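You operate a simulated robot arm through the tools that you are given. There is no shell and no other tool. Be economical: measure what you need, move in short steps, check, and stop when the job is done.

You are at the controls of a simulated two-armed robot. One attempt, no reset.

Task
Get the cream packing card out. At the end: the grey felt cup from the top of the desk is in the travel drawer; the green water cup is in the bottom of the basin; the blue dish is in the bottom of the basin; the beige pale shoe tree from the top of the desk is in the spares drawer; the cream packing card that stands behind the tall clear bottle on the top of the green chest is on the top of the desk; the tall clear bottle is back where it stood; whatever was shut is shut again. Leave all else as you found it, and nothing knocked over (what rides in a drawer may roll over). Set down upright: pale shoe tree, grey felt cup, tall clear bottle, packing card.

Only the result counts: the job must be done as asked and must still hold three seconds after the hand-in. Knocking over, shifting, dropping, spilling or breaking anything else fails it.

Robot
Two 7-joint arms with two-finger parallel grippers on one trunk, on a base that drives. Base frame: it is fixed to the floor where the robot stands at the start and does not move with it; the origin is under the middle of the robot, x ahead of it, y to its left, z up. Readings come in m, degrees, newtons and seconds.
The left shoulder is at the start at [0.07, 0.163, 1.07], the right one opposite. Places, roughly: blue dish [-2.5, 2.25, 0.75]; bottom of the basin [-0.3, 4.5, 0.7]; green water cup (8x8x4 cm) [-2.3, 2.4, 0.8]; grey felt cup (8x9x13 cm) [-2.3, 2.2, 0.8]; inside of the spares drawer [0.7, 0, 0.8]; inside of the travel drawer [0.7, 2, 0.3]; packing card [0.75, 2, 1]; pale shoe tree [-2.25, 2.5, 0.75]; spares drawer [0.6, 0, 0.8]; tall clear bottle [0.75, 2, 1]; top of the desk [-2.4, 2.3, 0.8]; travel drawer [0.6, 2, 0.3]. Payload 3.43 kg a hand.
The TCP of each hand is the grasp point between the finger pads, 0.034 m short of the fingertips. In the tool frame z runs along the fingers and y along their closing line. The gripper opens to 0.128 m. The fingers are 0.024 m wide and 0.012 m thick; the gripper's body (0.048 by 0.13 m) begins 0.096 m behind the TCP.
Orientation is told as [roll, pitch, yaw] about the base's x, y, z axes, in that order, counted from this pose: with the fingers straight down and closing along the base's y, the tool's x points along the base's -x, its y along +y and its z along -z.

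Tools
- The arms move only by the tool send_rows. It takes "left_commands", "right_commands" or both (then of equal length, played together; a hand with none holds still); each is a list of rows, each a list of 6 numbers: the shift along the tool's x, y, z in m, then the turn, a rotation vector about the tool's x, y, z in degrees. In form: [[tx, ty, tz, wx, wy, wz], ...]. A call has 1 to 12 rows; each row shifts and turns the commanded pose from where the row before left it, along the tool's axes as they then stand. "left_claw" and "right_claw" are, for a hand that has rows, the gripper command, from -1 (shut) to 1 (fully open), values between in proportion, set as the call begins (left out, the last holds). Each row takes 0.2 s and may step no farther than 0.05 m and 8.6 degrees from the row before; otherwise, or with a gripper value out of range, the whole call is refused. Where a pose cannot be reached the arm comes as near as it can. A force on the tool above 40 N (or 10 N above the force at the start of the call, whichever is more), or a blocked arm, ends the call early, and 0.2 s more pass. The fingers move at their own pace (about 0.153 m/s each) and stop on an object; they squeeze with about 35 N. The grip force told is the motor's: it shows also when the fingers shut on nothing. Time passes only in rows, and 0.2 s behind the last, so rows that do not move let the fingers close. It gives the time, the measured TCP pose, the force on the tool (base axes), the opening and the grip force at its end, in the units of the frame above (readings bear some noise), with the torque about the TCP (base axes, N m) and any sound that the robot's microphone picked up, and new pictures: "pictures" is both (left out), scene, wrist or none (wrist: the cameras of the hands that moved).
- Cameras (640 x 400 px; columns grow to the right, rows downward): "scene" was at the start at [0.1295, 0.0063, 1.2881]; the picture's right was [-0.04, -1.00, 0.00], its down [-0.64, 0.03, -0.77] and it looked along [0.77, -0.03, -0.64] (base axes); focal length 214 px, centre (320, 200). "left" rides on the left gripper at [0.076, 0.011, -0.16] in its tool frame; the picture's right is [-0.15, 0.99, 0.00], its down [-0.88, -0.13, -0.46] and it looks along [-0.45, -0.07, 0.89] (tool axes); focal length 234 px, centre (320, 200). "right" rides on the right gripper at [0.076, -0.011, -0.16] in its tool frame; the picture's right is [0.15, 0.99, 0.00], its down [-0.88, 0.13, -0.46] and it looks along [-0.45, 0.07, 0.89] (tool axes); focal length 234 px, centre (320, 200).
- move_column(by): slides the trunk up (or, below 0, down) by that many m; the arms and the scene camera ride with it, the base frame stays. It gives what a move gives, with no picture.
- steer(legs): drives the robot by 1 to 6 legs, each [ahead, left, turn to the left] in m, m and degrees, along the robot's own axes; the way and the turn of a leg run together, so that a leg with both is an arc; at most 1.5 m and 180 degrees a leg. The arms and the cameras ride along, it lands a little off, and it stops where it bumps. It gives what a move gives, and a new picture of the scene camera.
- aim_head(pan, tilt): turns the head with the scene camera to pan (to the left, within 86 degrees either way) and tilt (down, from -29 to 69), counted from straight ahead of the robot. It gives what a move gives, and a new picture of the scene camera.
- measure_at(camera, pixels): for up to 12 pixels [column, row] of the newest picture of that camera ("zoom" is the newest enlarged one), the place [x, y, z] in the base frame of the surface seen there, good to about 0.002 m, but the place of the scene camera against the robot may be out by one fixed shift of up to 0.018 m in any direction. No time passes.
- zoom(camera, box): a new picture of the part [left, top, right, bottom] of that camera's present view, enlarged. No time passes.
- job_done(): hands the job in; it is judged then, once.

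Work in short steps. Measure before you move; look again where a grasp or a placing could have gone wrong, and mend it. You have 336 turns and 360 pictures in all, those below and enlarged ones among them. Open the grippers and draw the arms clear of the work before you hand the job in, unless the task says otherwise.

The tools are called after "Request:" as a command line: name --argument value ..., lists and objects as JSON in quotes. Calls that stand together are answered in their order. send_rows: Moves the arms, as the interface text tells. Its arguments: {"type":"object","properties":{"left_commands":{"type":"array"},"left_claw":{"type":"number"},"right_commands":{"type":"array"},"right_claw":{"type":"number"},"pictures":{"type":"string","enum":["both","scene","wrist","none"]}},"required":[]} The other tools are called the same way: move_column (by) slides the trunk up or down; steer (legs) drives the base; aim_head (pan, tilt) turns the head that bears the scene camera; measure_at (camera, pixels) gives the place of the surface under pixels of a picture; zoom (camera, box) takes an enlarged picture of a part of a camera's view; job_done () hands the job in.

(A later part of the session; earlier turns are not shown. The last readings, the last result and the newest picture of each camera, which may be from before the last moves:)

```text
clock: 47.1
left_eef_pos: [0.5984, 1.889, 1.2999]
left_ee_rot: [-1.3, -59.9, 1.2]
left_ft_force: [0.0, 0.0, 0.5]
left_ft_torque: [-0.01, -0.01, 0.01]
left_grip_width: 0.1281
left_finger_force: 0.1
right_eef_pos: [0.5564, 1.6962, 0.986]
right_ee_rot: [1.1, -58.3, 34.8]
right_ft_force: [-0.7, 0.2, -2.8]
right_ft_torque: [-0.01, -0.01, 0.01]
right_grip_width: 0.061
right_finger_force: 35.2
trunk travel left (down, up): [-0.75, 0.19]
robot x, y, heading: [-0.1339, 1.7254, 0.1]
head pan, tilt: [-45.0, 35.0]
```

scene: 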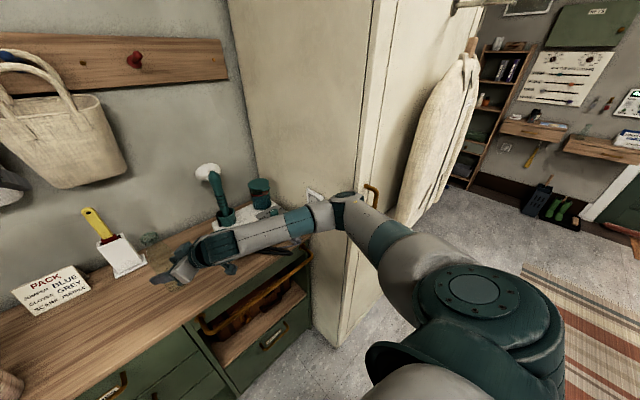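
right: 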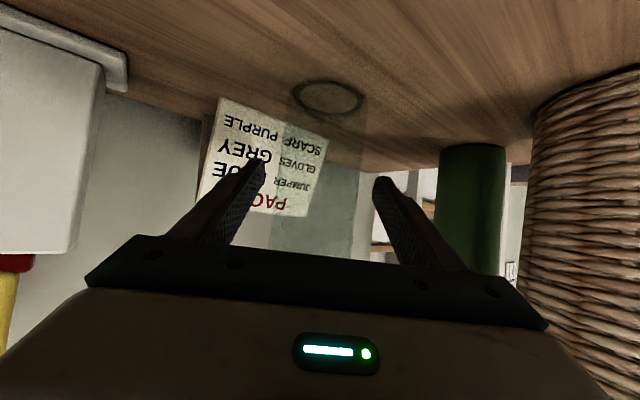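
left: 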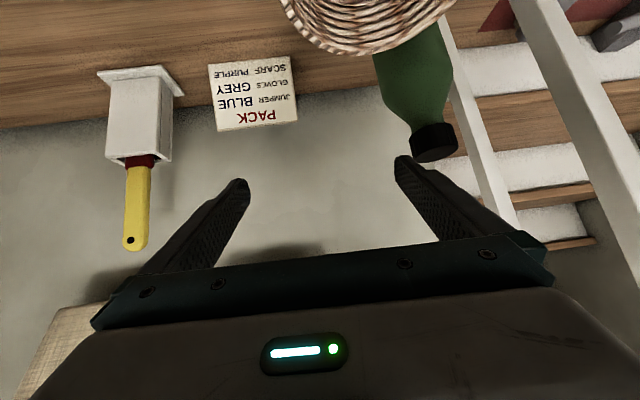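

The right elbow touched the locker's edge at about (0.25, 1.28). I ease the base 2 cm left and then lower the left hand to y 1.97 in small steps.

Request:
steer --legs '[[0, 0.025, 0]]'

Request:
send_rows --left_commands '[[0, 0, 0, 0, 7.5, 0], [0, 0, 0, 0, 7.5, 0], [0.0236, 0.02, 0.0236, 0, 0, 0], [0.0236, 0.02, 0.0236, 0, 0, 0], [0.0236, 0.02, 0.0236, 0, 0, 0], [0, 0, 0, 0, 0, 0]]' --left_claw 1 --pictures "none"

Request:
aim_head --pan 0 --tilt 35

```text
clock: 48.0
left_eef_pos: [0.5986, 1.9029, 1.2994]
left_ee_rot: [-0.5, -60.0, 0.4]
left_ft_force: [-0.5, -1.6, -0.5]
left_ft_torque: [0.04, 0.02, 0.08]
left_grip_width: 0.1279
left_finger_force: 0.1
right_eef_pos: [0.5586, 1.7135, 0.985]
right_ee_rot: [1.7, -58.5, 34.1]
right_ft_force: [0.6, -0.8, -2.4]
right_ft_torque: [0.03, 0.01, 0.06]
right_grip_width: 0.0608
right_finger_force: 35.0
trunk travel left (down, up): [-0.75, 0.19]
robot x, y, heading: [-0.1367, 1.7516, 0.2]
head pan, tilt: [-45.0, 35.0]
```

scene: 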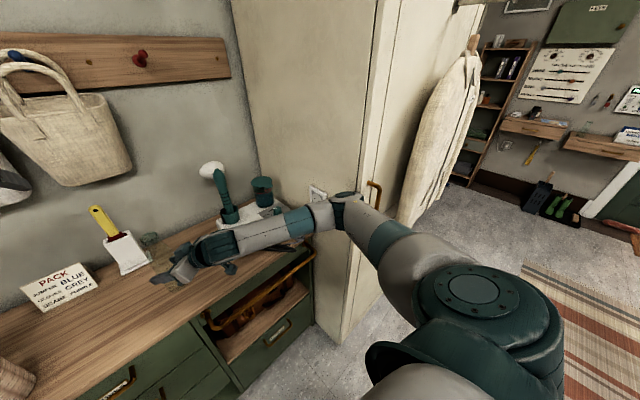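

```text
clock: 49.4
left_eef_pos: [0.5984, 1.97, 1.1997]
left_ee_rot: [-0.7, -45.0, 0.3]
left_ft_force: [0.7, 0.5, -1.0]
left_ft_torque: [-0.02, -0.02, 0.01]
left_grip_width: 0.1279
left_finger_force: 0.1
right_eef_pos: [0.5577, 1.7167, 0.9853]
right_ee_rot: [1.4, -58.3, 34.4]
right_ft_force: [-0.7, 0.4, -1.9]
right_ft_torque: [0.01, -0.01, 0.04]
right_grip_width: 0.0608
right_finger_force: 34.9
trunk travel left (down, up): [-0.75, 0.19]
robot x, y, heading: [-0.1381, 1.7487, -0.1]
head pan, tilt: [-45.0, 35.0]
```

```text
clock: 50.5
left_eef_pos: [0.5979, 1.9686, 1.1985]
left_ee_rot: [-0.6, -45.0, 0.5]
left_ft_force: [-1.2, -0.1, 0.9]
left_ft_torque: [-0.04, 0.01, 0.0]
left_grip_width: 0.1278
left_finger_force: 0.0
right_eef_pos: [0.5565, 1.7174, 0.9853]
right_ee_rot: [1.2, -58.2, 34.3]
right_ft_force: [-0.2, 0.0, -1.6]
right_ft_torque: [0.02, 0.03, -0.01]
right_grip_width: 0.0607
right_finger_force: 34.9
trunk travel left (down, up): [-0.75, 0.19]
robot x, y, heading: [-0.1345, 1.7514, -0.0]
head pan, tilt: [0.0, 35.0]
```

scene: 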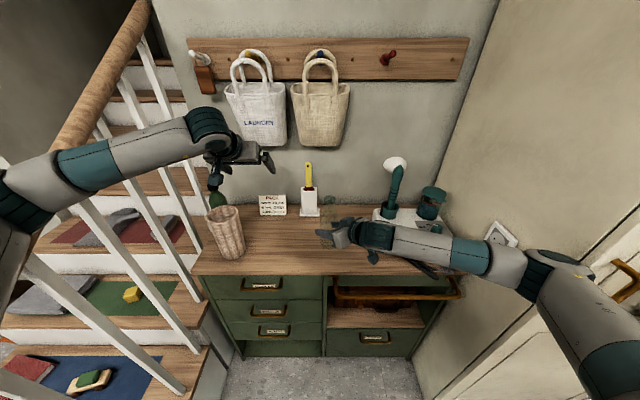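

The left hand is free of the rail. I lower it forward toward the point above and before the card.

Request:
send_rows --left_commands '[[0.0099, 0, 0.0382, 0, 0, 0], [0.0099, 0, 0.0382, 0, 0, 0], [0.0099, 0, 0.0382, 0, 0, 0], [0.0099, 0, 0.0382, 0, 0, 0], [0, 0, 0, 0, 0, 0]]'

```text
clock: 51.7
left_eef_pos: [0.6795, 1.9662, 1.0658]
left_ee_rot: [-0.7, -45.0, 0.5]
left_ft_force: [0.1, -0.1, 0.1]
left_ft_torque: [-0.01, 0.01, -0.01]
left_grip_width: 0.128
left_finger_force: 0.0
right_eef_pos: [0.5567, 1.7176, 0.9854]
right_ee_rot: [1.2, -58.3, 34.3]
right_ft_force: [0.1, 0.3, -1.5]
right_ft_torque: [0.0, 0.01, -0.01]
right_grip_width: 0.0607
right_finger_force: 35.1
trunk travel left (down, up): [-0.75, 0.19]
robot x, y, heading: [-0.1373, 1.7516, 0.1]
head pan, tilt: [0.0, 35.0]
```

scene: 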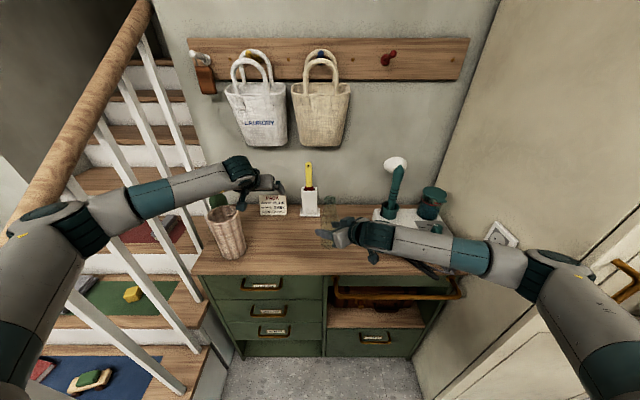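
left: 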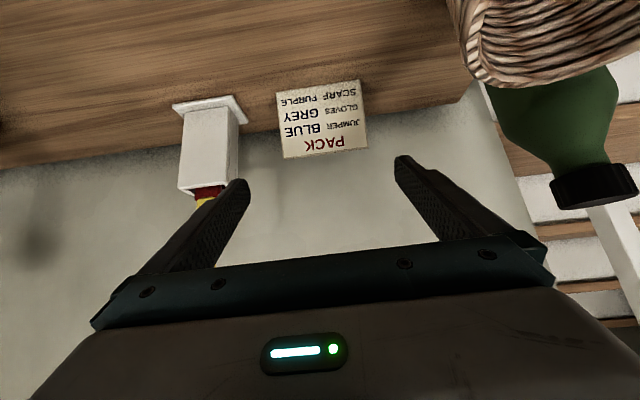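

The card is in the left picture at (283–367, 80–160). I zoom to measure its edges exactly.

Request:
zoom --camera "left" --box '[250, 60, 410, 170]'

Request:
measure_at --camera "zoom" --pixels '[[112, 140], [135, 380], [440, 90], [468, 330], [290, 230], [125, 260], [452, 210]]'

```text
3.64 times, centred on (330, 115) of left
```

zoom: 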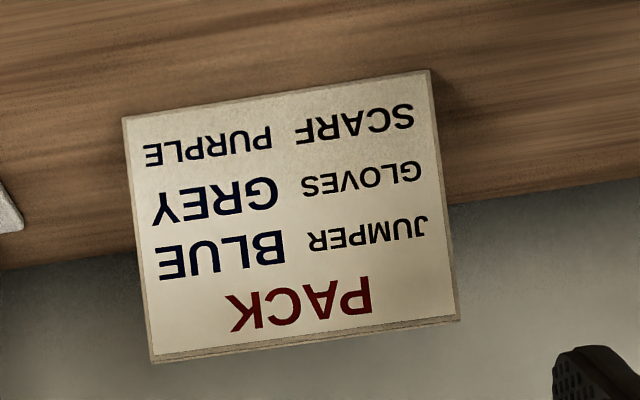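

```text
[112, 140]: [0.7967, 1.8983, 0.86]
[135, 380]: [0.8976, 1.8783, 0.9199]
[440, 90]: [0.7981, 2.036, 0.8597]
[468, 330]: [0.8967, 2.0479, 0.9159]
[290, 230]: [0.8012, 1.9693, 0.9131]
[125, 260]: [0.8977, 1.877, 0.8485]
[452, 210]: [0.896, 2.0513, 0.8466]
```

My points fell just outside; I measure just inside the edges.

Request:
measure_at --camera "zoom" --pixels '[[128, 122], [132, 180], [140, 240], [148, 300], [155, 350], [426, 76], [434, 140], [441, 190], [448, 250], [454, 312], [300, 338], [280, 100]]'

```text
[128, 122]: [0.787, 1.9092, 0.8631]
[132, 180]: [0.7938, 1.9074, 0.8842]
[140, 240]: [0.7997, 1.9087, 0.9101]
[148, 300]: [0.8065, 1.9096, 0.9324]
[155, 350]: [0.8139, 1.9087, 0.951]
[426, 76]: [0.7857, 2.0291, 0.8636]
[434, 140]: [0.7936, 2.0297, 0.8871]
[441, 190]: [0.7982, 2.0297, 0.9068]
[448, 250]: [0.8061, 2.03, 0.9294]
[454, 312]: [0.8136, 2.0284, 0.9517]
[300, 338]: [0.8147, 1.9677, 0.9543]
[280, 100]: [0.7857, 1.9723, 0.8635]
```

The card spans y 1.907–2.031 (about 0.123 m), so the open hand barely straddles it; I approach to just short of it and check the alignment.

Request:
send_rows --left_commands '[[0.0024, 0.0006, 0.029, 0, 0, 0], [0.0024, 0.0006, 0.029, 0, 0, 0], [0.0023, 0.0006, 0.029, 0, 0, 0], [0.0023, 0.0006, 0.029, 0, 0, 0], [0, 0, 0, 0, 0, 0], [0, 0, 0, 0, 0, 0]]' --left_claw 1 --pictures "wrist"

Request:
zoom --camera "left" --box '[220, 60, 430, 200]'

```text
clock: 53.1
left_eef_pos: [0.7554, 1.9655, 0.9755]
left_ee_rot: [-0.7, -45.0, 0.4]
left_ft_force: [1.4, -0.6, -0.2]
left_ft_torque: [0.04, -0.02, 0.01]
left_grip_width: 0.1281
left_finger_force: 0.1
right_eef_pos: [0.5594, 1.7166, 0.9853]
right_ee_rot: [1.3, -58.1, 34.4]
right_ft_force: [0.3, 0.1, -3.0]
right_ft_torque: [-0.01, 0.0, 0.0]
right_grip_width: 0.061
right_finger_force: 35.0
trunk travel left (down, up): [-0.75, 0.19]
robot x, y, heading: [-0.1365, 1.7481, 0.1]
head pan, tilt: [0.0, 35.0]
```

left: 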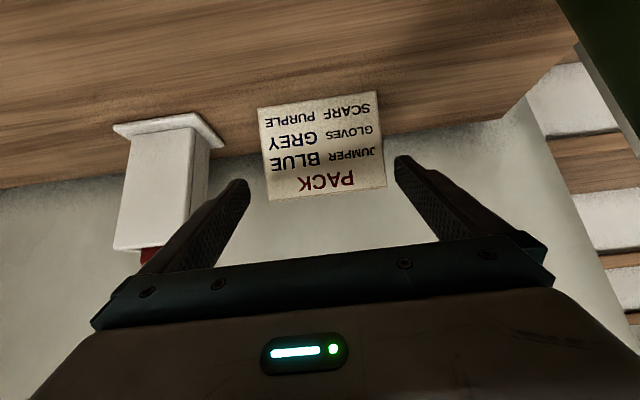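

```text
2.86 times, centred on (325, 130) of left
```

zoom: 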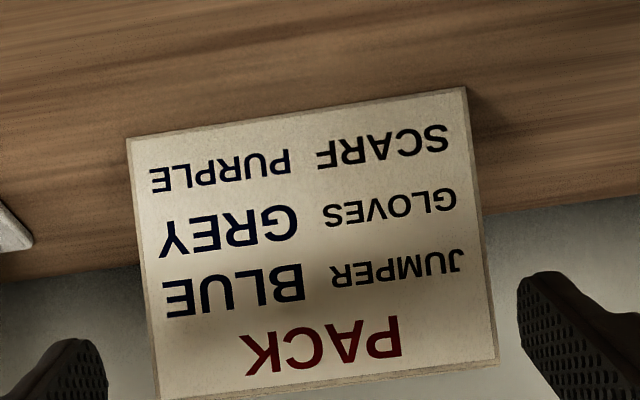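

I measure card edges and the two fingertips' inner faces in this view.

Request:
measure_at --camera "zoom" --pixels '[[134, 170], [142, 230], [152, 320], [158, 380], [470, 130], [480, 220], [488, 290], [494, 350], [100, 370], [85, 345], [525, 290], [540, 280]]'

```text
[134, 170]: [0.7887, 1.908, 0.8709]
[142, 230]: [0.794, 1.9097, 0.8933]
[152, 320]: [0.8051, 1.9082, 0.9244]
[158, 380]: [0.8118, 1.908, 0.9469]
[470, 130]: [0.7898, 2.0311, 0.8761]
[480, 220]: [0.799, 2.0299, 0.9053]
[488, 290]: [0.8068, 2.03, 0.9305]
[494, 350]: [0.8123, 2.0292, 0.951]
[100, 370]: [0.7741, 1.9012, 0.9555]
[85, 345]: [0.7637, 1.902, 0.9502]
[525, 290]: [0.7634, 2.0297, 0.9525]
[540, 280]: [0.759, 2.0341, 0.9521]
```

Card centre y 1.9693, finger centre 1.9656. I shift the hand +3.7 mm and advance 3 cm along the fingers, then look again.

Request:
send_rows --left_commands '[[0, 0.0037, 0, 0, 0, 0], [0, 0, 0.01, 0, 0, 0], [0, 0, 0.01, 0, 0, 0], [0, 0, 0.01, 0, 0, 0], [0, 0, 0, 0, 0, 0], [0, 0, 0, 0, 0, 0]]' --left_claw 1 --pictures "wrist"

Request:
zoom --camera "left" --box '[220, 80, 430, 220]'

Request:
measure_at --camera "zoom" --pixels '[[145, 230], [155, 300], [490, 200], [500, 270], [100, 315], [525, 235]]'

```text
clock: 54.5
left_eef_pos: [0.7743, 1.9721, 0.953]
left_ee_rot: [-0.7, -45.1, 0.4]
left_ft_force: [0.7, -0.8, -0.1]
left_ft_torque: [0.0, -0.01, 0.01]
left_grip_width: 0.128
left_finger_force: 0.0
right_eef_pos: [0.5582, 1.7178, 0.9854]
right_ee_rot: [1.4, -58.3, 34.3]
right_ft_force: [1.4, -0.1, -1.8]
right_ft_torque: [0.02, -0.02, 0.02]
right_grip_width: 0.0609
right_finger_force: 35.1
trunk travel left (down, up): [-0.75, 0.19]
robot x, y, heading: [-0.1331, 1.7499, -0.1]
head pan, tilt: [0.0, 35.0]
```

left: 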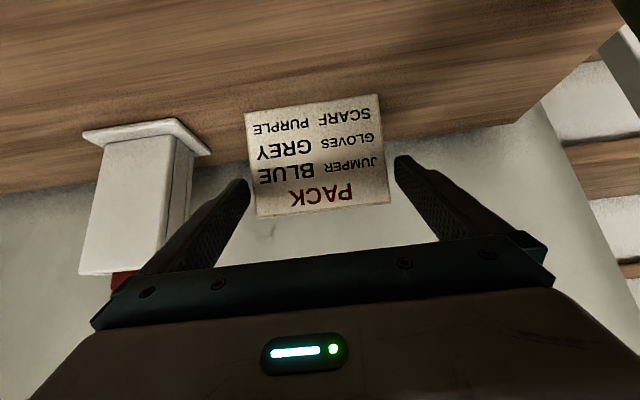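

```text
2.86 times, centred on (325, 150) of left
```

zoom: 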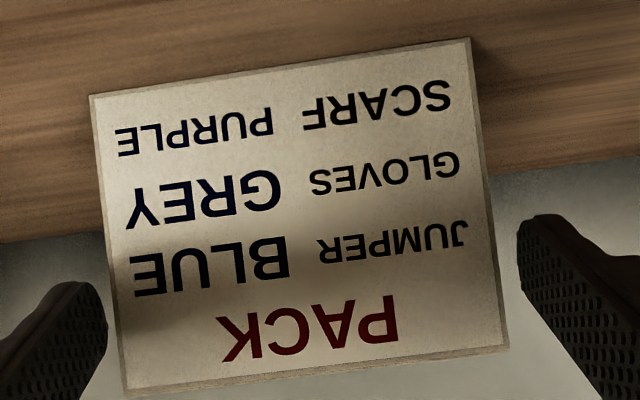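

```text
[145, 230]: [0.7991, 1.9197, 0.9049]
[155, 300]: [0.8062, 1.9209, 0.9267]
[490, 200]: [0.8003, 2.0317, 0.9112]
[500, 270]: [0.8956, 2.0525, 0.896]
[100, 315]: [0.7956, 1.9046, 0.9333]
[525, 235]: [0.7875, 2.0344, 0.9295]
```

I measure the edges again more exactly, at the fingertip height.

Request:
measure_at --camera "zoom" --pixels '[[118, 300], [121, 300], [110, 220], [113, 220], [492, 240], [495, 240], [480, 140], [104, 300], [106, 320], [519, 235], [521, 250], [90, 295]]'

```text
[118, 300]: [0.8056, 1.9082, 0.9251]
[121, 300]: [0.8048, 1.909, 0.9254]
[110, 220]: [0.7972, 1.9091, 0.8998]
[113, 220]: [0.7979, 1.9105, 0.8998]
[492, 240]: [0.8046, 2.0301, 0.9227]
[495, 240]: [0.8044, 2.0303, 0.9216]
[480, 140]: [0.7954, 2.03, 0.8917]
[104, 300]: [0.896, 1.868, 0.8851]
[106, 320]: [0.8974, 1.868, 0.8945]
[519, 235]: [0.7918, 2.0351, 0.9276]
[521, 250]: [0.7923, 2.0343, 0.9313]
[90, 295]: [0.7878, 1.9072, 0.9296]
```

Fingers (1.9046 / 2.0345) straddle the card (1.9075 / 2.031) evenly. I advance 5 cm more and close gently.

Request:
send_rows --left_commands '[[0, -0.0003, 0.01, 0, 0, 0], [0, 0, 0.01, 0, 0, 0], [0, 0, 0.01, 0, 0, 0], [0, 0, 0.01, 0, 0, 0], [0, 0, 0.008, 0, 0, 0], [0, 0, 0, 0, 0, 0]]' --left_claw 1 --pictures "wrist"

```text
clock: 55.9
left_eef_pos: [0.8086, 1.9697, 0.9196]
left_ee_rot: [-0.7, -45.0, 0.4]
left_ft_force: [0.3, -0.3, -0.9]
left_ft_torque: [-0.02, 0.01, 0.04]
left_grip_width: 0.1279
left_finger_force: 0.2
right_eef_pos: [0.5574, 1.7178, 0.9859]
right_ee_rot: [1.2, -58.3, 34.5]
right_ft_force: [0.1, 0.1, -2.5]
right_ft_torque: [-0.04, 0.02, -0.01]
right_grip_width: 0.0609
right_finger_force: 35.0
trunk travel left (down, up): [-0.75, 0.19]
robot x, y, heading: [-0.1374, 1.7469, 0.1]
head pan, tilt: [0.0, 35.0]
```

left: 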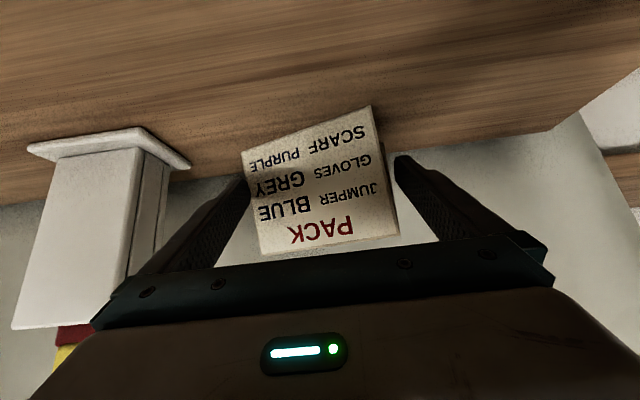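

The card appears to have been turned a bit by the left-picture finger. I zoom in to see the contact.

Request:
zoom --camera "left" --box '[200, 90, 440, 270]'

Request:
measure_at --camera "zoom" --pixels '[[118, 170], [135, 280], [160, 410], [455, 50], [480, 150], [520, 370], [110, 250], [530, 200]]'

```text
2.22 times, centred on (320, 180) of left
```

zoom: 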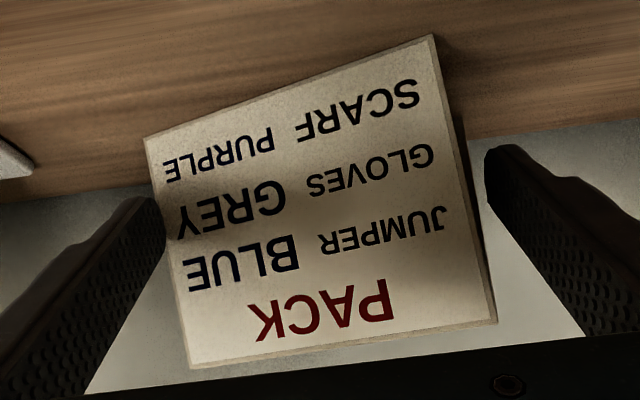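

```text
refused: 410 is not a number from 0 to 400
```

Measuring again with valid pixels.

Request:
measure_at --camera "zoom" --pixels '[[150, 150], [172, 250], [190, 355], [430, 45], [462, 160], [490, 310], [160, 220], [130, 240], [492, 170], [340, 350]]'

```text
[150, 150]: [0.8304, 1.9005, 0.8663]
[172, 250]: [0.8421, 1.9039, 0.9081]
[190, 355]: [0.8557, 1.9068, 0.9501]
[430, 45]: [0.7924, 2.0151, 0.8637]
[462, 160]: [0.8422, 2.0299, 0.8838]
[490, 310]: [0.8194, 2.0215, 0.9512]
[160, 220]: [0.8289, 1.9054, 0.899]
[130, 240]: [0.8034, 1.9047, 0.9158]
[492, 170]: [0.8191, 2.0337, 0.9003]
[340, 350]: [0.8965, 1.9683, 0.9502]
```

The right-hand-side finger clipped the card's −y end and turned the card by about 18°. I back off 7 cm, yaw the hand 18° to match, and recentre.

Request:
send_rows --left_commands '[[0, 0, -0.014, 0, 0, 0], [0, 0, -0.014, 0, 0, 0], [0, 0, -0.014, 0, 0, 0], [0, 0, -0.014, 0, 0, 0], [0, 0, -0.014, 0, 0, 0], [0, 0, 0, -4.15, 0, -4.15], [0, 0, 0, -4.15, 0, -4.15], [0, 0, 0, -4.15, 0, -4.15], [-0.0093, -0.0297, 0.0009, 0, 0, 0], [0, 0, 0, 0, 0, 0], [0, 0, 0, 0, 0, 0]]' --left_claw 1 --pictures "wrist"

Request:
zoom --camera "left" --box '[210, 70, 430, 220]'

```text
clock: 58.3
left_eef_pos: [0.7754, 1.9446, 0.977]
left_ee_rot: [-0.8, -44.9, 18.0]
left_ft_force: [-0.2, -0.2, 1.0]
left_ft_torque: [0.01, 0.03, -0.01]
left_grip_width: 0.1282
left_finger_force: 0.2
right_eef_pos: [0.5587, 1.7179, 0.9865]
right_ee_rot: [1.3, -58.3, 34.5]
right_ft_force: [0.6, 0.0, -2.2]
right_ft_torque: [0.04, -0.02, 0.03]
right_grip_width: 0.0607
right_finger_force: 35.1
trunk travel left (down, up): [-0.75, 0.19]
robot x, y, heading: [-0.1377, 1.7491, 0.2]
head pan, tilt: [0.0, 35.0]
```

left: 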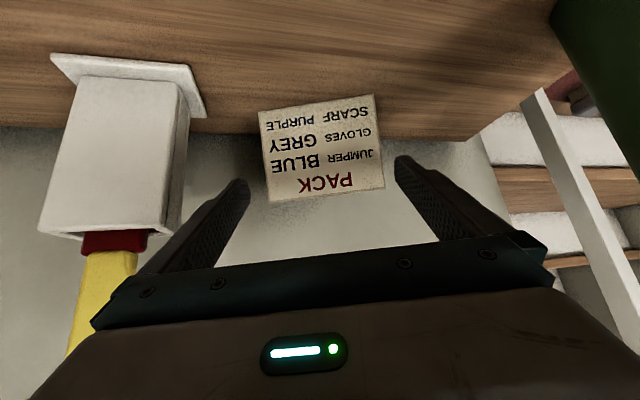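

```text
2.67 times, centred on (320, 145) of left
```

zoom: 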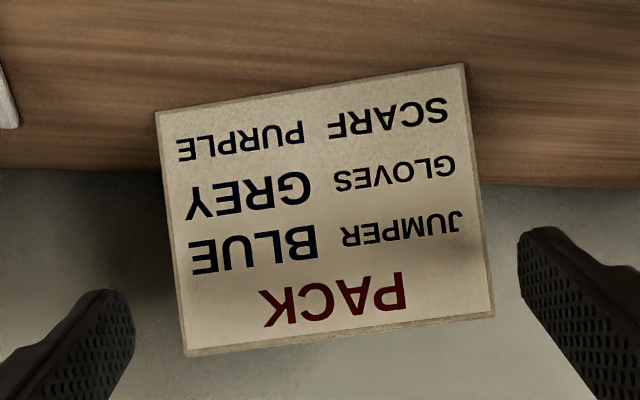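

I measure card edges and finger faces to work out the lateral offset in the hand's frame.

Request:
measure_at --camera "zoom" --pixels '[[163, 150], [171, 220], [180, 290], [187, 345], [468, 100], [476, 160], [484, 230], [491, 300], [130, 320], [122, 300], [522, 245], [522, 275]]'

```text
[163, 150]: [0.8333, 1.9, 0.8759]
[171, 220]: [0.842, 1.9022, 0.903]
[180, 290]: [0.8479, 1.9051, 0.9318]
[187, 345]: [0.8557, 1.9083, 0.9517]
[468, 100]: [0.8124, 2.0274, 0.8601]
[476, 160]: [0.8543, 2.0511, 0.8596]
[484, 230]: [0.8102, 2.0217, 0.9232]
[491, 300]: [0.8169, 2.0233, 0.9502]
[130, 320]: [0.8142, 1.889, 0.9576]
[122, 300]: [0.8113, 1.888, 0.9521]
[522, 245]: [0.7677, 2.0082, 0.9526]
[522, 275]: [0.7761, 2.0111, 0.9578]
```

Card edges at lateral 1.549/1.6725, fingers at 1.5448/1.6727: I shift +1.8 mm laterally, advance 3.5 cm and check once more.

Request:
send_rows --left_commands '[[0, 0.0018, 0, 0, 0, 0], [0, 0, 0.012, 0, 0, 0], [0, 0, 0.012, 0, 0, 0], [0, 0, 0.011, 0, 0, 0], [0, 0, 0, 0, 0, 0], [0, 0, 0, 0, 0, 0]]' --left_claw 1 --pictures "wrist"

Request:
zoom --camera "left" --box '[210, 90, 430, 240]'

```text
clock: 59.7
left_eef_pos: [0.7991, 1.9551, 0.9508]
left_ee_rot: [-0.8, -45.0, 18.0]
left_ft_force: [0.6, 0.2, -0.5]
left_ft_torque: [-0.02, 0.0, 0.01]
left_grip_width: 0.128
left_finger_force: 0.2
right_eef_pos: [0.5588, 1.7155, 0.9846]
right_ee_rot: [1.3, -58.4, 34.4]
right_ft_force: [0.5, 0.6, -1.8]
right_ft_torque: [0.0, -0.03, -0.02]
right_grip_width: 0.0609
right_finger_force: 34.7
trunk travel left (down, up): [-0.75, 0.19]
robot x, y, heading: [-0.1355, 1.7496, 0.1]
head pan, tilt: [0.0, 35.0]
```

left: 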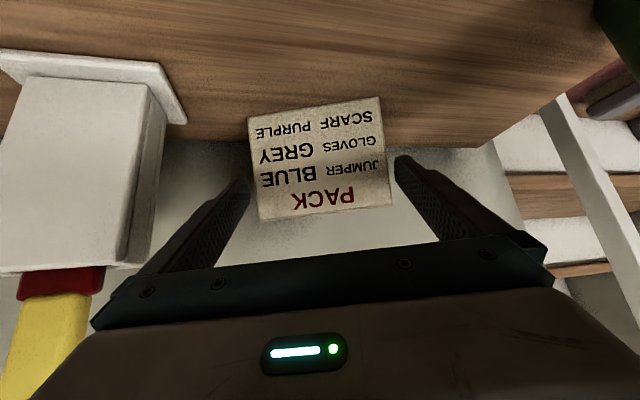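

```text
2.67 times, centred on (320, 165) of left
```

zoom: 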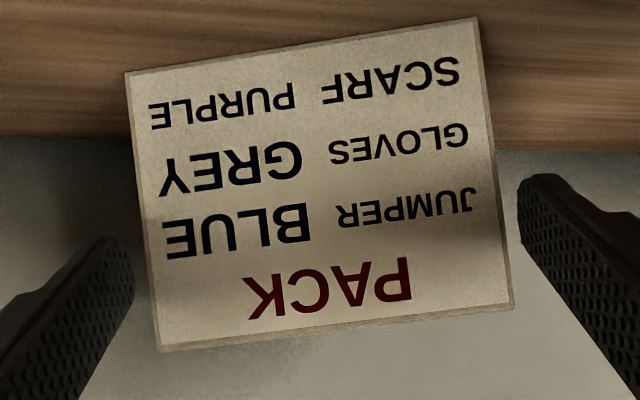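

The gaps look even (about 14 px each side). I verify by measuring.

Request:
measure_at --camera "zoom" --pixels '[[148, 250], [153, 300], [145, 200], [494, 180], [500, 230], [506, 280], [130, 260], [131, 275], [520, 200], [521, 225]]'

```text
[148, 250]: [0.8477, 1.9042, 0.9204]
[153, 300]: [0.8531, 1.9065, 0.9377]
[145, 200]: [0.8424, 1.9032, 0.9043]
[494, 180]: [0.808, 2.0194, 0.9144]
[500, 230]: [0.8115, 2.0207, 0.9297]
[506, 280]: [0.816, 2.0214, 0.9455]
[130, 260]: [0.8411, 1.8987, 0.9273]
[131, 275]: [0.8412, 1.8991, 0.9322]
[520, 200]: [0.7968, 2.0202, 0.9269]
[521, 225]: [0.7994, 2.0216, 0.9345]
```

Before advancing I check the very tip of the −y finger, which clipped last time.

Request:
measure_at --camera "zoom" --pixels '[[118, 242], [105, 240], [126, 248], [95, 245], [128, 290], [545, 178], [530, 180], [524, 188], [560, 185]]'

```text
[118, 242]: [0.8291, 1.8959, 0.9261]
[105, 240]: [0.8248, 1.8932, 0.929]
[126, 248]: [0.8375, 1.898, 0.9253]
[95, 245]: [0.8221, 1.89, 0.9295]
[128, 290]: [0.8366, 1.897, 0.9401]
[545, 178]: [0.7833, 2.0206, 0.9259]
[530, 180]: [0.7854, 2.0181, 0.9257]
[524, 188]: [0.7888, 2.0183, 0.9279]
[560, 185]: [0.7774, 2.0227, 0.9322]
```

Tip margins are 1.7 mm (−y) and 3.4 mm (+y); I shift −0.6 mm and advance 4 cm in fine steps.

Request:
send_rows --left_commands '[[0, -0.0006, 0.004, 0, 0, 0], [0, 0, 0.006, 0, 0, 0], [0, 0, 0.006, 0, 0, 0], [0, 0, 0.006, 0, 0, 0], [0, 0, 0.006, 0, 0, 0], [0, 0, 0.006, 0, 0, 0], [0, 0, 0, 0, 0, 0]]' --left_claw 1 --pictures "wrist"

Request:
zoom --camera "left" --box '[210, 90, 430, 240]'

```text
clock: 61.3
left_eef_pos: [0.8211, 1.9599, 0.9254]
left_ee_rot: [-0.7, -44.9, 18.0]
left_ft_force: [0.0, -0.3, -0.1]
left_ft_torque: [0.01, 0.03, 0.0]
left_grip_width: 0.128
left_finger_force: 0.1
right_eef_pos: [0.558, 1.7183, 0.9858]
right_ee_rot: [1.3, -58.2, 34.5]
right_ft_force: [0.0, -0.7, -2.3]
right_ft_torque: [0.02, -0.02, -0.01]
right_grip_width: 0.0607
right_finger_force: 35.6
trunk travel left (down, up): [-0.75, 0.19]
robot x, y, heading: [-0.1356, 1.7485, -0.0]
head pan, tilt: [0.0, 35.0]
```

left: 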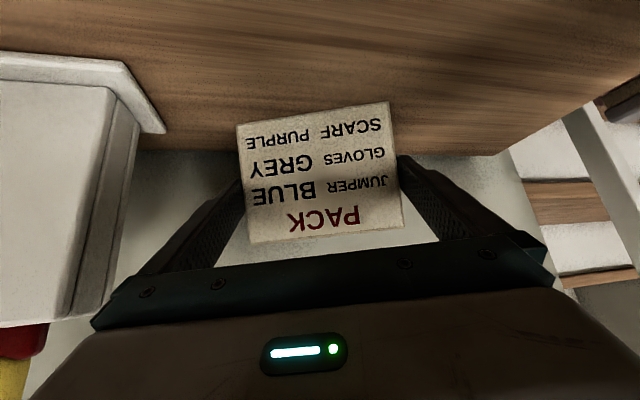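

```text
2.67 times, centred on (320, 165) of left
```

zoom: 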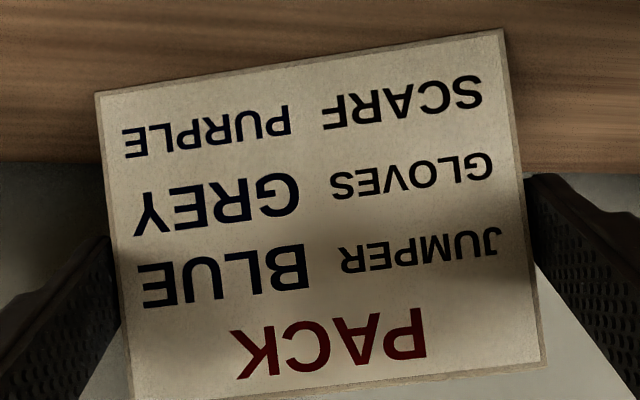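

Both fingertips are now hidden behind the card's edges, so it's straddled. I close the gripper.

Request:
send_rows --left_commands '[[0, 0, 0, 0, 0, 0], [0, 0, 0, 0, 0, 0], [0, 0, 0, 0, 0, 0]]' --left_claw -1 --pictures "wrist"

```text
clock: 62.1
left_eef_pos: [0.8209, 1.9615, 0.9271]
left_ee_rot: [-0.7, -44.9, 17.9]
left_ft_force: [0.8, -0.6, 0.3]
left_ft_torque: [0.01, -0.01, 0.01]
left_grip_width: 0.1229
left_finger_force: 34.7
right_eef_pos: [0.5573, 1.7164, 0.986]
right_ee_rot: [1.3, -58.3, 34.5]
right_ft_force: [0.0, -0.6, -2.4]
right_ft_torque: [0.01, -0.03, 0.01]
right_grip_width: 0.0608
right_finger_force: 34.6
trunk travel left (down, up): [-0.75, 0.19]
robot x, y, heading: [-0.1345, 1.7478, -0.0]
head pan, tilt: [0.0, 35.0]
```

left: 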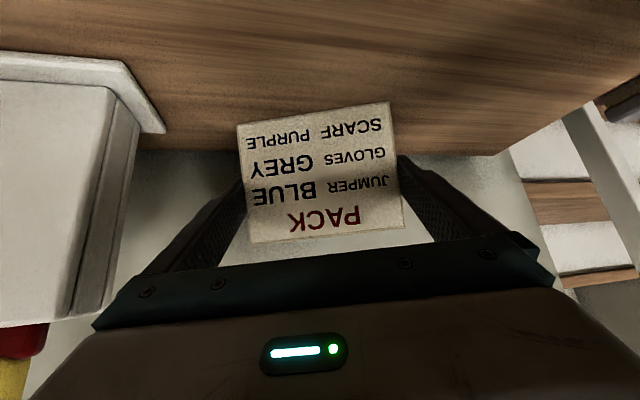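

It holds the card (0.1229 m). I lift 3 cm and draw it back and up, away from the bags.

Request:
send_rows --left_commands '[[-0.0106, 0, -0.0106, 0, 0, 0], [-0.0106, 0, -0.0106, 0, 0, 0], [0.0085, 0.006, -0.048, 0, 0, 0], [0.0085, 0.006, -0.048, 0, 0, 0], [0.0085, 0.006, -0.048, 0, 0, 0], [0.0085, 0.006, -0.048, 0, 0, 0], [0.0085, 0.006, -0.048, 0, 0, 0], [0, 0, 0, 0, 0, 0]]'

```text
clock: 63.9
left_eef_pos: [0.6254, 1.9329, 1.094]
left_ee_rot: [-0.6, -44.8, 18.1]
left_ft_force: [-0.5, 0.7, -0.1]
left_ft_torque: [0.01, -0.02, -0.02]
left_grip_width: 0.1231
left_finger_force: 35.2
right_eef_pos: [0.5594, 1.7164, 0.9869]
right_ee_rot: [1.3, -58.3, 34.4]
right_ft_force: [0.2, -0.2, -2.5]
right_ft_torque: [-0.02, -0.01, -0.02]
right_grip_width: 0.0605
right_finger_force: 35.0
trunk travel left (down, up): [-0.75, 0.19]
robot x, y, heading: [-0.1388, 1.7452, 0.1]
head pan, tilt: [0.0, 35.0]
```

scene: 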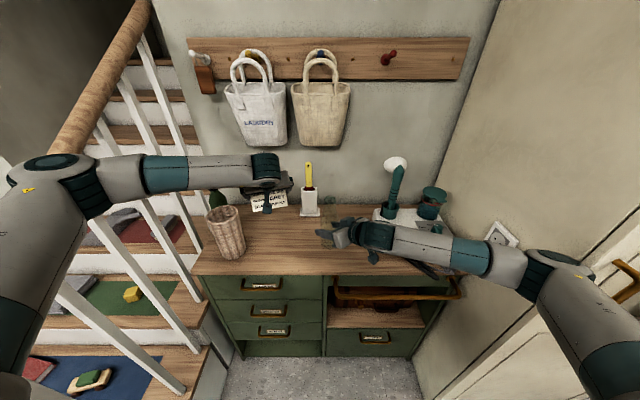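
left: 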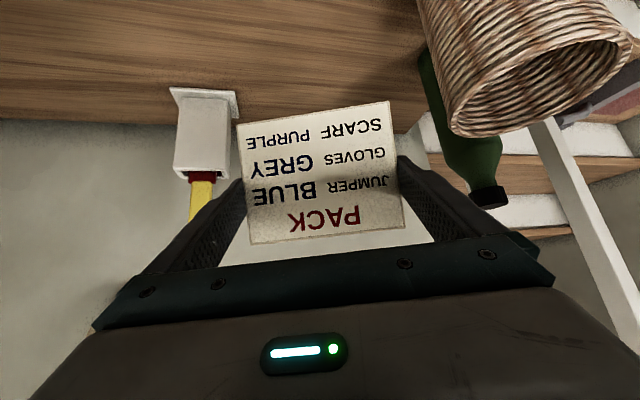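

The card hangs firmly. I raise the left hand to z≈1.24 so that the right arm can pass beneath to return the bottle.

Request:
send_rows --left_commands '[[-0.0265, 0, -0.0265, 0, 0, 0], [-0.0265, 0, -0.0265, 0, 0, 0], [-0.0265, 0, -0.0265, 0, 0, 0], [-0.0265, 0, -0.0265, 0, 0, 0], [0, 0, 0, 0, 0, 0]]' --pictures "scene"

```text
clock: 65.1
left_eef_pos: [0.6213, 1.9321, 1.246]
left_ee_rot: [-0.7, -44.8, 18.0]
left_ft_force: [0.2, 0.3, -0.8]
left_ft_torque: [-0.02, -0.02, 0.03]
left_grip_width: 0.1231
left_finger_force: 35.0
right_eef_pos: [0.5592, 1.7167, 0.9851]
right_ee_rot: [1.3, -58.3, 34.4]
right_ft_force: [0.5, 0.5, -1.2]
right_ft_torque: [0.03, 0.01, -0.01]
right_grip_width: 0.0608
right_finger_force: 35.0
trunk travel left (down, up): [-0.75, 0.19]
robot x, y, heading: [-0.1365, 1.7499, -0.1]
head pan, tilt: [0.0, 35.0]
```

scene: 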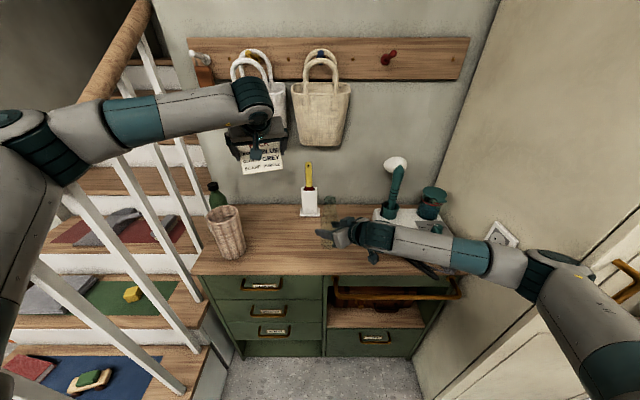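

I straighten the right hand's small tilt and bring the bottle low to a point 12 cm before its old spot.

Request:
send_rows --right_commands '[[0, 0, 0, 0.34, -0.85, -0.56], [0.0151, 0, 0.0089, 0, 0, 0], [0.0151, 0, 0.0089, 0, 0, 0], [-0.0154, 0.0246, 0.0262, 0, 0, 0], [-0.0154, 0.0246, 0.0262, 0, 0, 0], [-0.0154, 0.0246, 0.0262, 0, 0, 0], [-0.0154, 0.0246, 0.0262, 0, 0, 0], [-0.0154, 0.0246, 0.0262, 0, 0, 0], [0, 0, 0, 0, 0, 0]]'

```text
clock: 67.1
left_eef_pos: [0.62, 1.9318, 1.2458]
left_ee_rot: [-0.5, -44.9, 18.0]
left_ft_force: [-0.4, -0.7, 0.0]
left_ft_torque: [0.0, -0.01, 0.0]
left_grip_width: 0.1232
left_finger_force: 34.6
right_eef_pos: [0.6077, 1.9039, 0.9497]
right_ee_rot: [0.1, -59.2, 35.3]
right_ft_force: [0.1, 0.2, -1.6]
right_ft_torque: [0.01, 0.0, 0.03]
right_grip_width: 0.0606
right_finger_force: 35.3
trunk travel left (down, up): [-0.75, 0.19]
robot x, y, heading: [-0.1355, 1.75, 0.0]
head pan, tilt: [0.0, 35.0]
```

scene: 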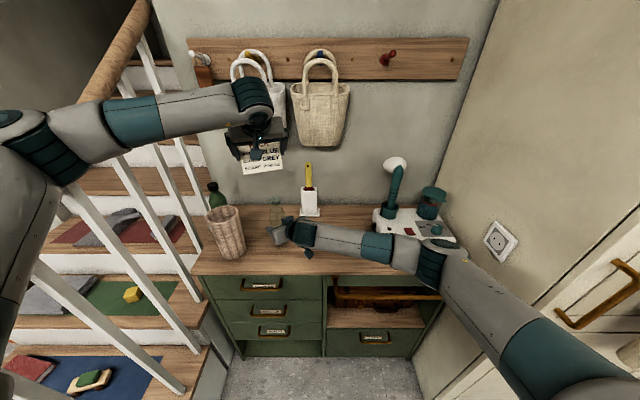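
right: 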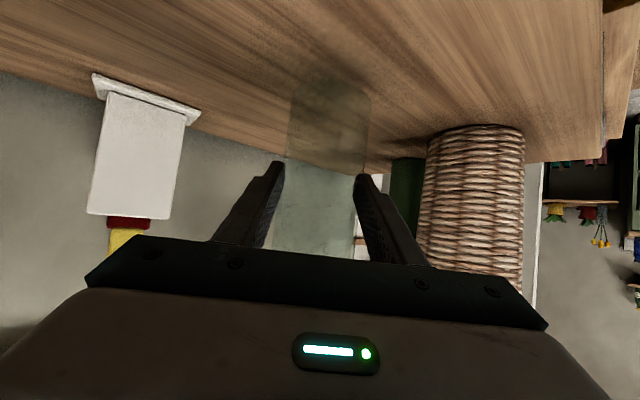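

I advance to the old place, ending about 4 mm above the table.

Request:
send_rows --right_commands '[[-0.0109, -0.0014, 0.023, 0, 0, 0], [-0.0109, -0.0014, 0.023, 0, 0, 0], [-0.0109, -0.0014, 0.023, 0, 0, 0], [-0.0109, -0.0014, 0.023, 0, 0, 0], [-0.0109, -0.0014, 0.023, 0, 0, 0], [0, 0, 0, 0, 0, 0], [0, 0, 0, 0, 0, 0]]' --pictures "none"

```text
clock: 68.7
left_eef_pos: [0.6211, 1.9334, 1.2465]
left_ee_rot: [-0.8, -44.9, 18.1]
left_ft_force: [1.0, -0.2, -1.2]
left_ft_torque: [0.02, 0.01, -0.03]
left_grip_width: 0.1232
left_finger_force: 35.5
right_eef_pos: [0.7169, 1.9733, 0.9385]
right_ee_rot: [0.0, -59.1, 35.5]
right_ft_force: [-0.1, -0.1, -2.6]
right_ft_torque: [0.01, 0.0, -0.02]
right_grip_width: 0.0606
right_finger_force: 34.2
trunk travel left (down, up): [-0.75, 0.19]
robot x, y, heading: [-0.1381, 1.7488, 0.2]
head pan, tilt: [0.0, 35.0]
```

Position matches within 2 mm. I lower the last 5 mm slowly and watch the force.

Request:
send_rows --right_commands '[[0.0017, 0, 0.001, 0, 0, 0], [0.0017, 0, 0.001, 0, 0, 0], [0.0013, 0, 0.0008, 0, 0, 0], [0, 0, 0, 0, 0, 0]]' --pictures "none"

```text
clock: 69.7
left_eef_pos: [0.62, 1.932, 1.2458]
left_ee_rot: [-0.7, -45.0, 17.9]
left_ft_force: [0.2, 0.4, -0.3]
left_ft_torque: [0.02, -0.02, 0.01]
left_grip_width: 0.1233
left_finger_force: 34.6
right_eef_pos: [0.7168, 1.9736, 0.9362]
right_ee_rot: [0.0, -59.4, 35.5]
right_ft_force: [2.6, -0.9, 10.8]
right_ft_torque: [0.21, -0.43, -0.08]
right_grip_width: 0.0606
right_finger_force: 35.3
trunk travel left (down, up): [-0.75, 0.19]
robot x, y, heading: [-0.1392, 1.7507, -0.1]
head pan, tilt: [0.0, 35.0]
```

The table pushes back with about 13 N, so the bottle stands. I open the right gripper to 0.096 m and look.

Request:
send_rows --right_commands '[[0, 0, 0, 0, 0, 0], [0, 0, 0, 0, 0, 0], [0, 0, 0, 0, 0, 0]]' --right_claw 0.5 --pictures "wrist"

Request:
measure_at --camera "right" --pixels '[[328, 82], [328, 114], [328, 98], [293, 98], [364, 98]]'

```text
clock: 70.5
left_eef_pos: [0.6215, 1.9336, 1.2456]
left_ee_rot: [-0.7, -44.9, 18.0]
left_ft_force: [0.4, -0.5, -0.2]
left_ft_torque: [0.03, 0.01, 0.0]
left_grip_width: 0.1228
left_finger_force: 35.0
right_eef_pos: [0.7172, 1.973, 0.9324]
right_ee_rot: [0.0, -59.2, 35.3]
right_ft_force: [-0.6, 0.1, 0.3]
right_ft_torque: [0.03, 0.0, -0.01]
right_grip_width: 0.0961
right_finger_force: 0.0
trunk travel left (down, up): [-0.75, 0.19]
robot x, y, heading: [-0.1374, 1.7484, 0.0]
head pan, tilt: [0.0, 35.0]
```

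right: 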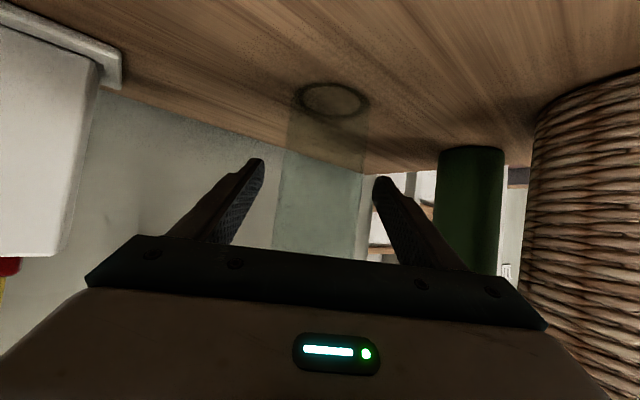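

```text
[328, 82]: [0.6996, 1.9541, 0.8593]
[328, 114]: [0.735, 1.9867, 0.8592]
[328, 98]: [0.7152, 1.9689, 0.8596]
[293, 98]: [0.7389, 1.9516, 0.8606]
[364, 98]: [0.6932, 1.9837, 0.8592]
```

The bottle stands within about 3 mm of its old spot (ring at (332,99)). I withdraw the right hand straight back.

Request:
send_rows --right_commands '[[0.0204, 0, -0.0344, 0, 0, 0], [0.0204, 0, -0.0344, 0, 0, 0], [0.0204, 0, -0.0344, 0, 0, 0], [0.0204, 0, -0.0344, 0, 0, 0], [0.0204, 0, -0.0344, 0, 0, 0], [0.0204, 0, -0.0344, 0, 0, 0], [0, 0, 0, 0, 0, 0]]' --pictures "scene"

Request:
zoom --camera "scene" --box '[180, 120, 340, 280]'

```text
clock: 72.1
left_eef_pos: [0.6212, 1.9349, 1.2456]
left_ee_rot: [-0.7, -44.8, 17.9]
left_ft_force: [-0.4, 0.2, 0.6]
left_ft_torque: [-0.01, 0.0, -0.02]
left_grip_width: 0.1231
left_finger_force: 34.9
right_eef_pos: [0.5599, 1.8139, 0.9151]
right_ee_rot: [-0.1, -59.1, 35.5]
right_ft_force: [1.0, -0.5, -0.8]
right_ft_torque: [0.02, 0.03, -0.01]
right_grip_width: 0.0961
right_finger_force: 0.0
right hand out of reach, approached as far as the arm can: row 4, 5, 6
trunk travel left (down, up): [-0.75, 0.19]
robot x, y, heading: [-0.1378, 1.7503, 0.3]
head pan, tilt: [0.0, 35.0]
```

scene: 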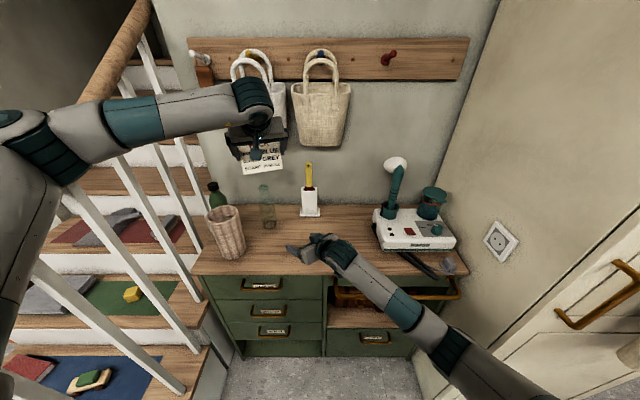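

```text
2.50 times, centred on (260, 200) of scene
```

zoom: 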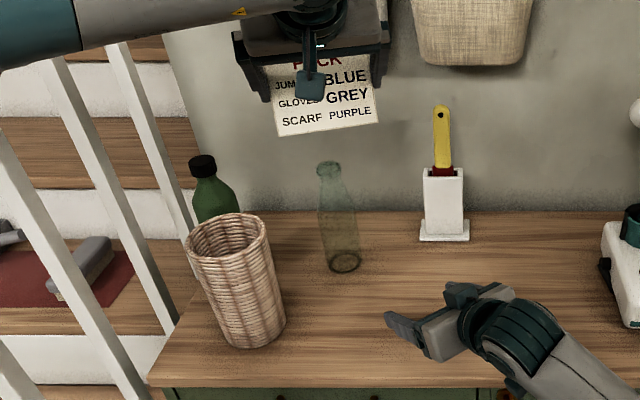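

The bottle stands upright again with the card in the left hand. I drive straight back from the chest.

Request:
steer --legs '[[-0.6, 0, 0]]'

Request:
aim_head --pan 84 --tilt 20

```text
clock: 75.5
left_eef_pos: [0.0108, 1.9367, 1.2457]
left_ee_rot: [-0.7, -44.9, 18.6]
left_ft_force: [0.4, 0.3, 0.2]
left_ft_torque: [0.01, 0.03, 0.01]
left_grip_width: 0.1233
left_finger_force: 34.6
right_eef_pos: [-0.0485, 1.8148, 0.9162]
right_ee_rot: [0.2, -59.1, 36.1]
right_ft_force: [0.8, -1.2, 0.2]
right_ft_torque: [-0.01, 0.0, 0.02]
right_grip_width: 0.0959
right_finger_force: 0.0
trunk travel left (down, up): [-0.75, 0.19]
robot x, y, heading: [-0.7465, 1.7472, 0.7]
head pan, tilt: [0.0, 35.0]
```

scene: 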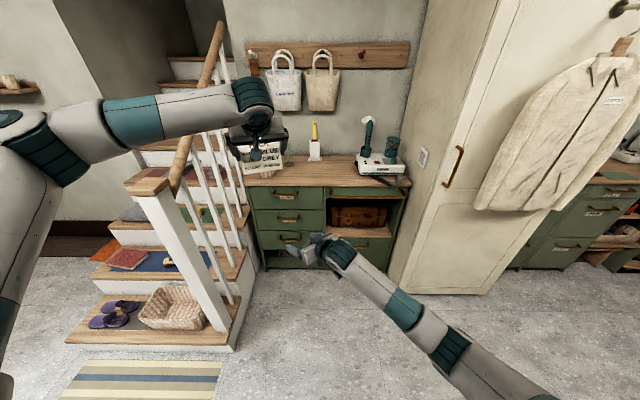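

```text
clock: 77.1
left_eef_pos: [0.0097, 1.9358, 1.2455]
left_ee_rot: [-0.7, -44.9, 18.6]
left_ft_force: [0.7, 0.5, 0.2]
left_ft_torque: [-0.01, -0.05, 0.0]
left_grip_width: 0.1231
left_finger_force: 35.1
right_eef_pos: [-0.0491, 1.8157, 0.9171]
right_ee_rot: [0.0, -59.2, 36.0]
right_ft_force: [-0.1, -0.5, 0.5]
right_ft_torque: [-0.04, 0.03, 0.01]
right_grip_width: 0.0958
right_finger_force: 0.0
trunk travel left (down, up): [-0.75, 0.19]
robot x, y, heading: [-0.7447, 1.7453, 0.7]
head pan, tilt: [84.0, 20.0]
```

scene: 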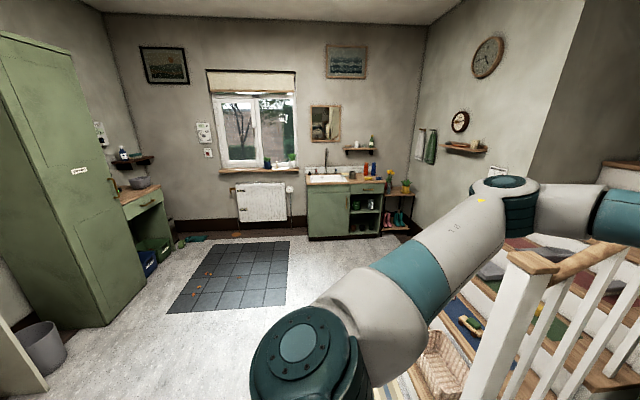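

I bring the right arm back to a neutral, tool-down posture on its own side.

Request:
send_rows --right_commands '[[0.0154, -0.0318, -0.0258, 0, 0, 0], [0.0154, -0.0318, -0.0258, 0, 0, 0], [0.0154, -0.0318, -0.0258, 0, 0, 0], [0.0154, -0.0318, -0.0258, 0, 0, 0], [0.0154, -0.0318, -0.0258, 0, 0, 0], [0.0154, -0.0318, -0.0258, 0, 0, 0], [0.0154, -0.0318, -0.0258, 0, 0, 0], [0.0154, -0.0318, -0.0258, 0, 0, 0], [-0.03, 0, -0.018, 6.06, 0, 3.5], [-0.03, 0, -0.018, 6.06, 0, 3.5], [-0.03, 0, -0.018, 6.06, 0, 3.5], [-0.03, 0, -0.018, 6.06, 0, 3.5]]' --pictures "none"

Request:
send_rows --right_commands '[[-0.03, 0, -0.018, 6.06, 0, 3.5], [-0.03, 0, -0.018, 0, 8.5, 0], [0, 0, -0.02, 0, 8.5, 0], [0, 0, -0.02, 0, 8.5, 0], [0, 0, -0.02, 0, 8.5, 0], [0, 0, -0.02, 0, 8.5, 0], [0, 0, -0.02, 0, 8.5, 0], [0, 0, -0.02, 0, 8.5, 0], [0, 0, 0, 0, 0, 0]]' --right_claw 1 --pictures "none"

```text
clock: 79.7
left_eef_pos: [0.0109, 1.9369, 1.2467]
left_ee_rot: [-0.8, -44.8, 18.6]
left_ft_force: [-0.8, 0.6, -0.6]
left_ft_torque: [-0.02, -0.01, 0.0]
left_grip_width: 0.1232
left_finger_force: 35.2
right_eef_pos: [-0.0927, 1.468, 1.0561]
right_ee_rot: [-0.7, -59.2, 8.6]
right_ft_force: [0.3, 0.0, -0.4]
right_ft_torque: [-0.02, 0.0, 0.02]
right_grip_width: 0.0962
right_finger_force: 0.0
trunk travel left (down, up): [-0.75, 0.19]
robot x, y, heading: [-0.7486, 1.7467, 0.8]
head pan, tilt: [84.0, 20.0]
```

```text
clock: 81.7
left_eef_pos: [0.01, 1.935, 1.2465]
left_ee_rot: [-0.7, -44.9, 18.6]
left_ft_force: [0.6, 1.1, -0.4]
left_ft_torque: [0.04, 0.02, 0.04]
left_grip_width: 0.1231
left_finger_force: 34.5
right_eef_pos: [-0.15, 1.4672, 1.2258]
right_ee_rot: [-0.4, 0.3, 1.2]
right_ft_force: [-0.1, 0.0, 1.2]
right_ft_torque: [0.04, 0.0, 0.0]
right_grip_width: 0.1279
right_finger_force: 0.1
trunk travel left (down, up): [-0.75, 0.19]
robot x, y, heading: [-0.7455, 1.7471, 0.9]
head pan, tilt: [84.0, 20.0]
```

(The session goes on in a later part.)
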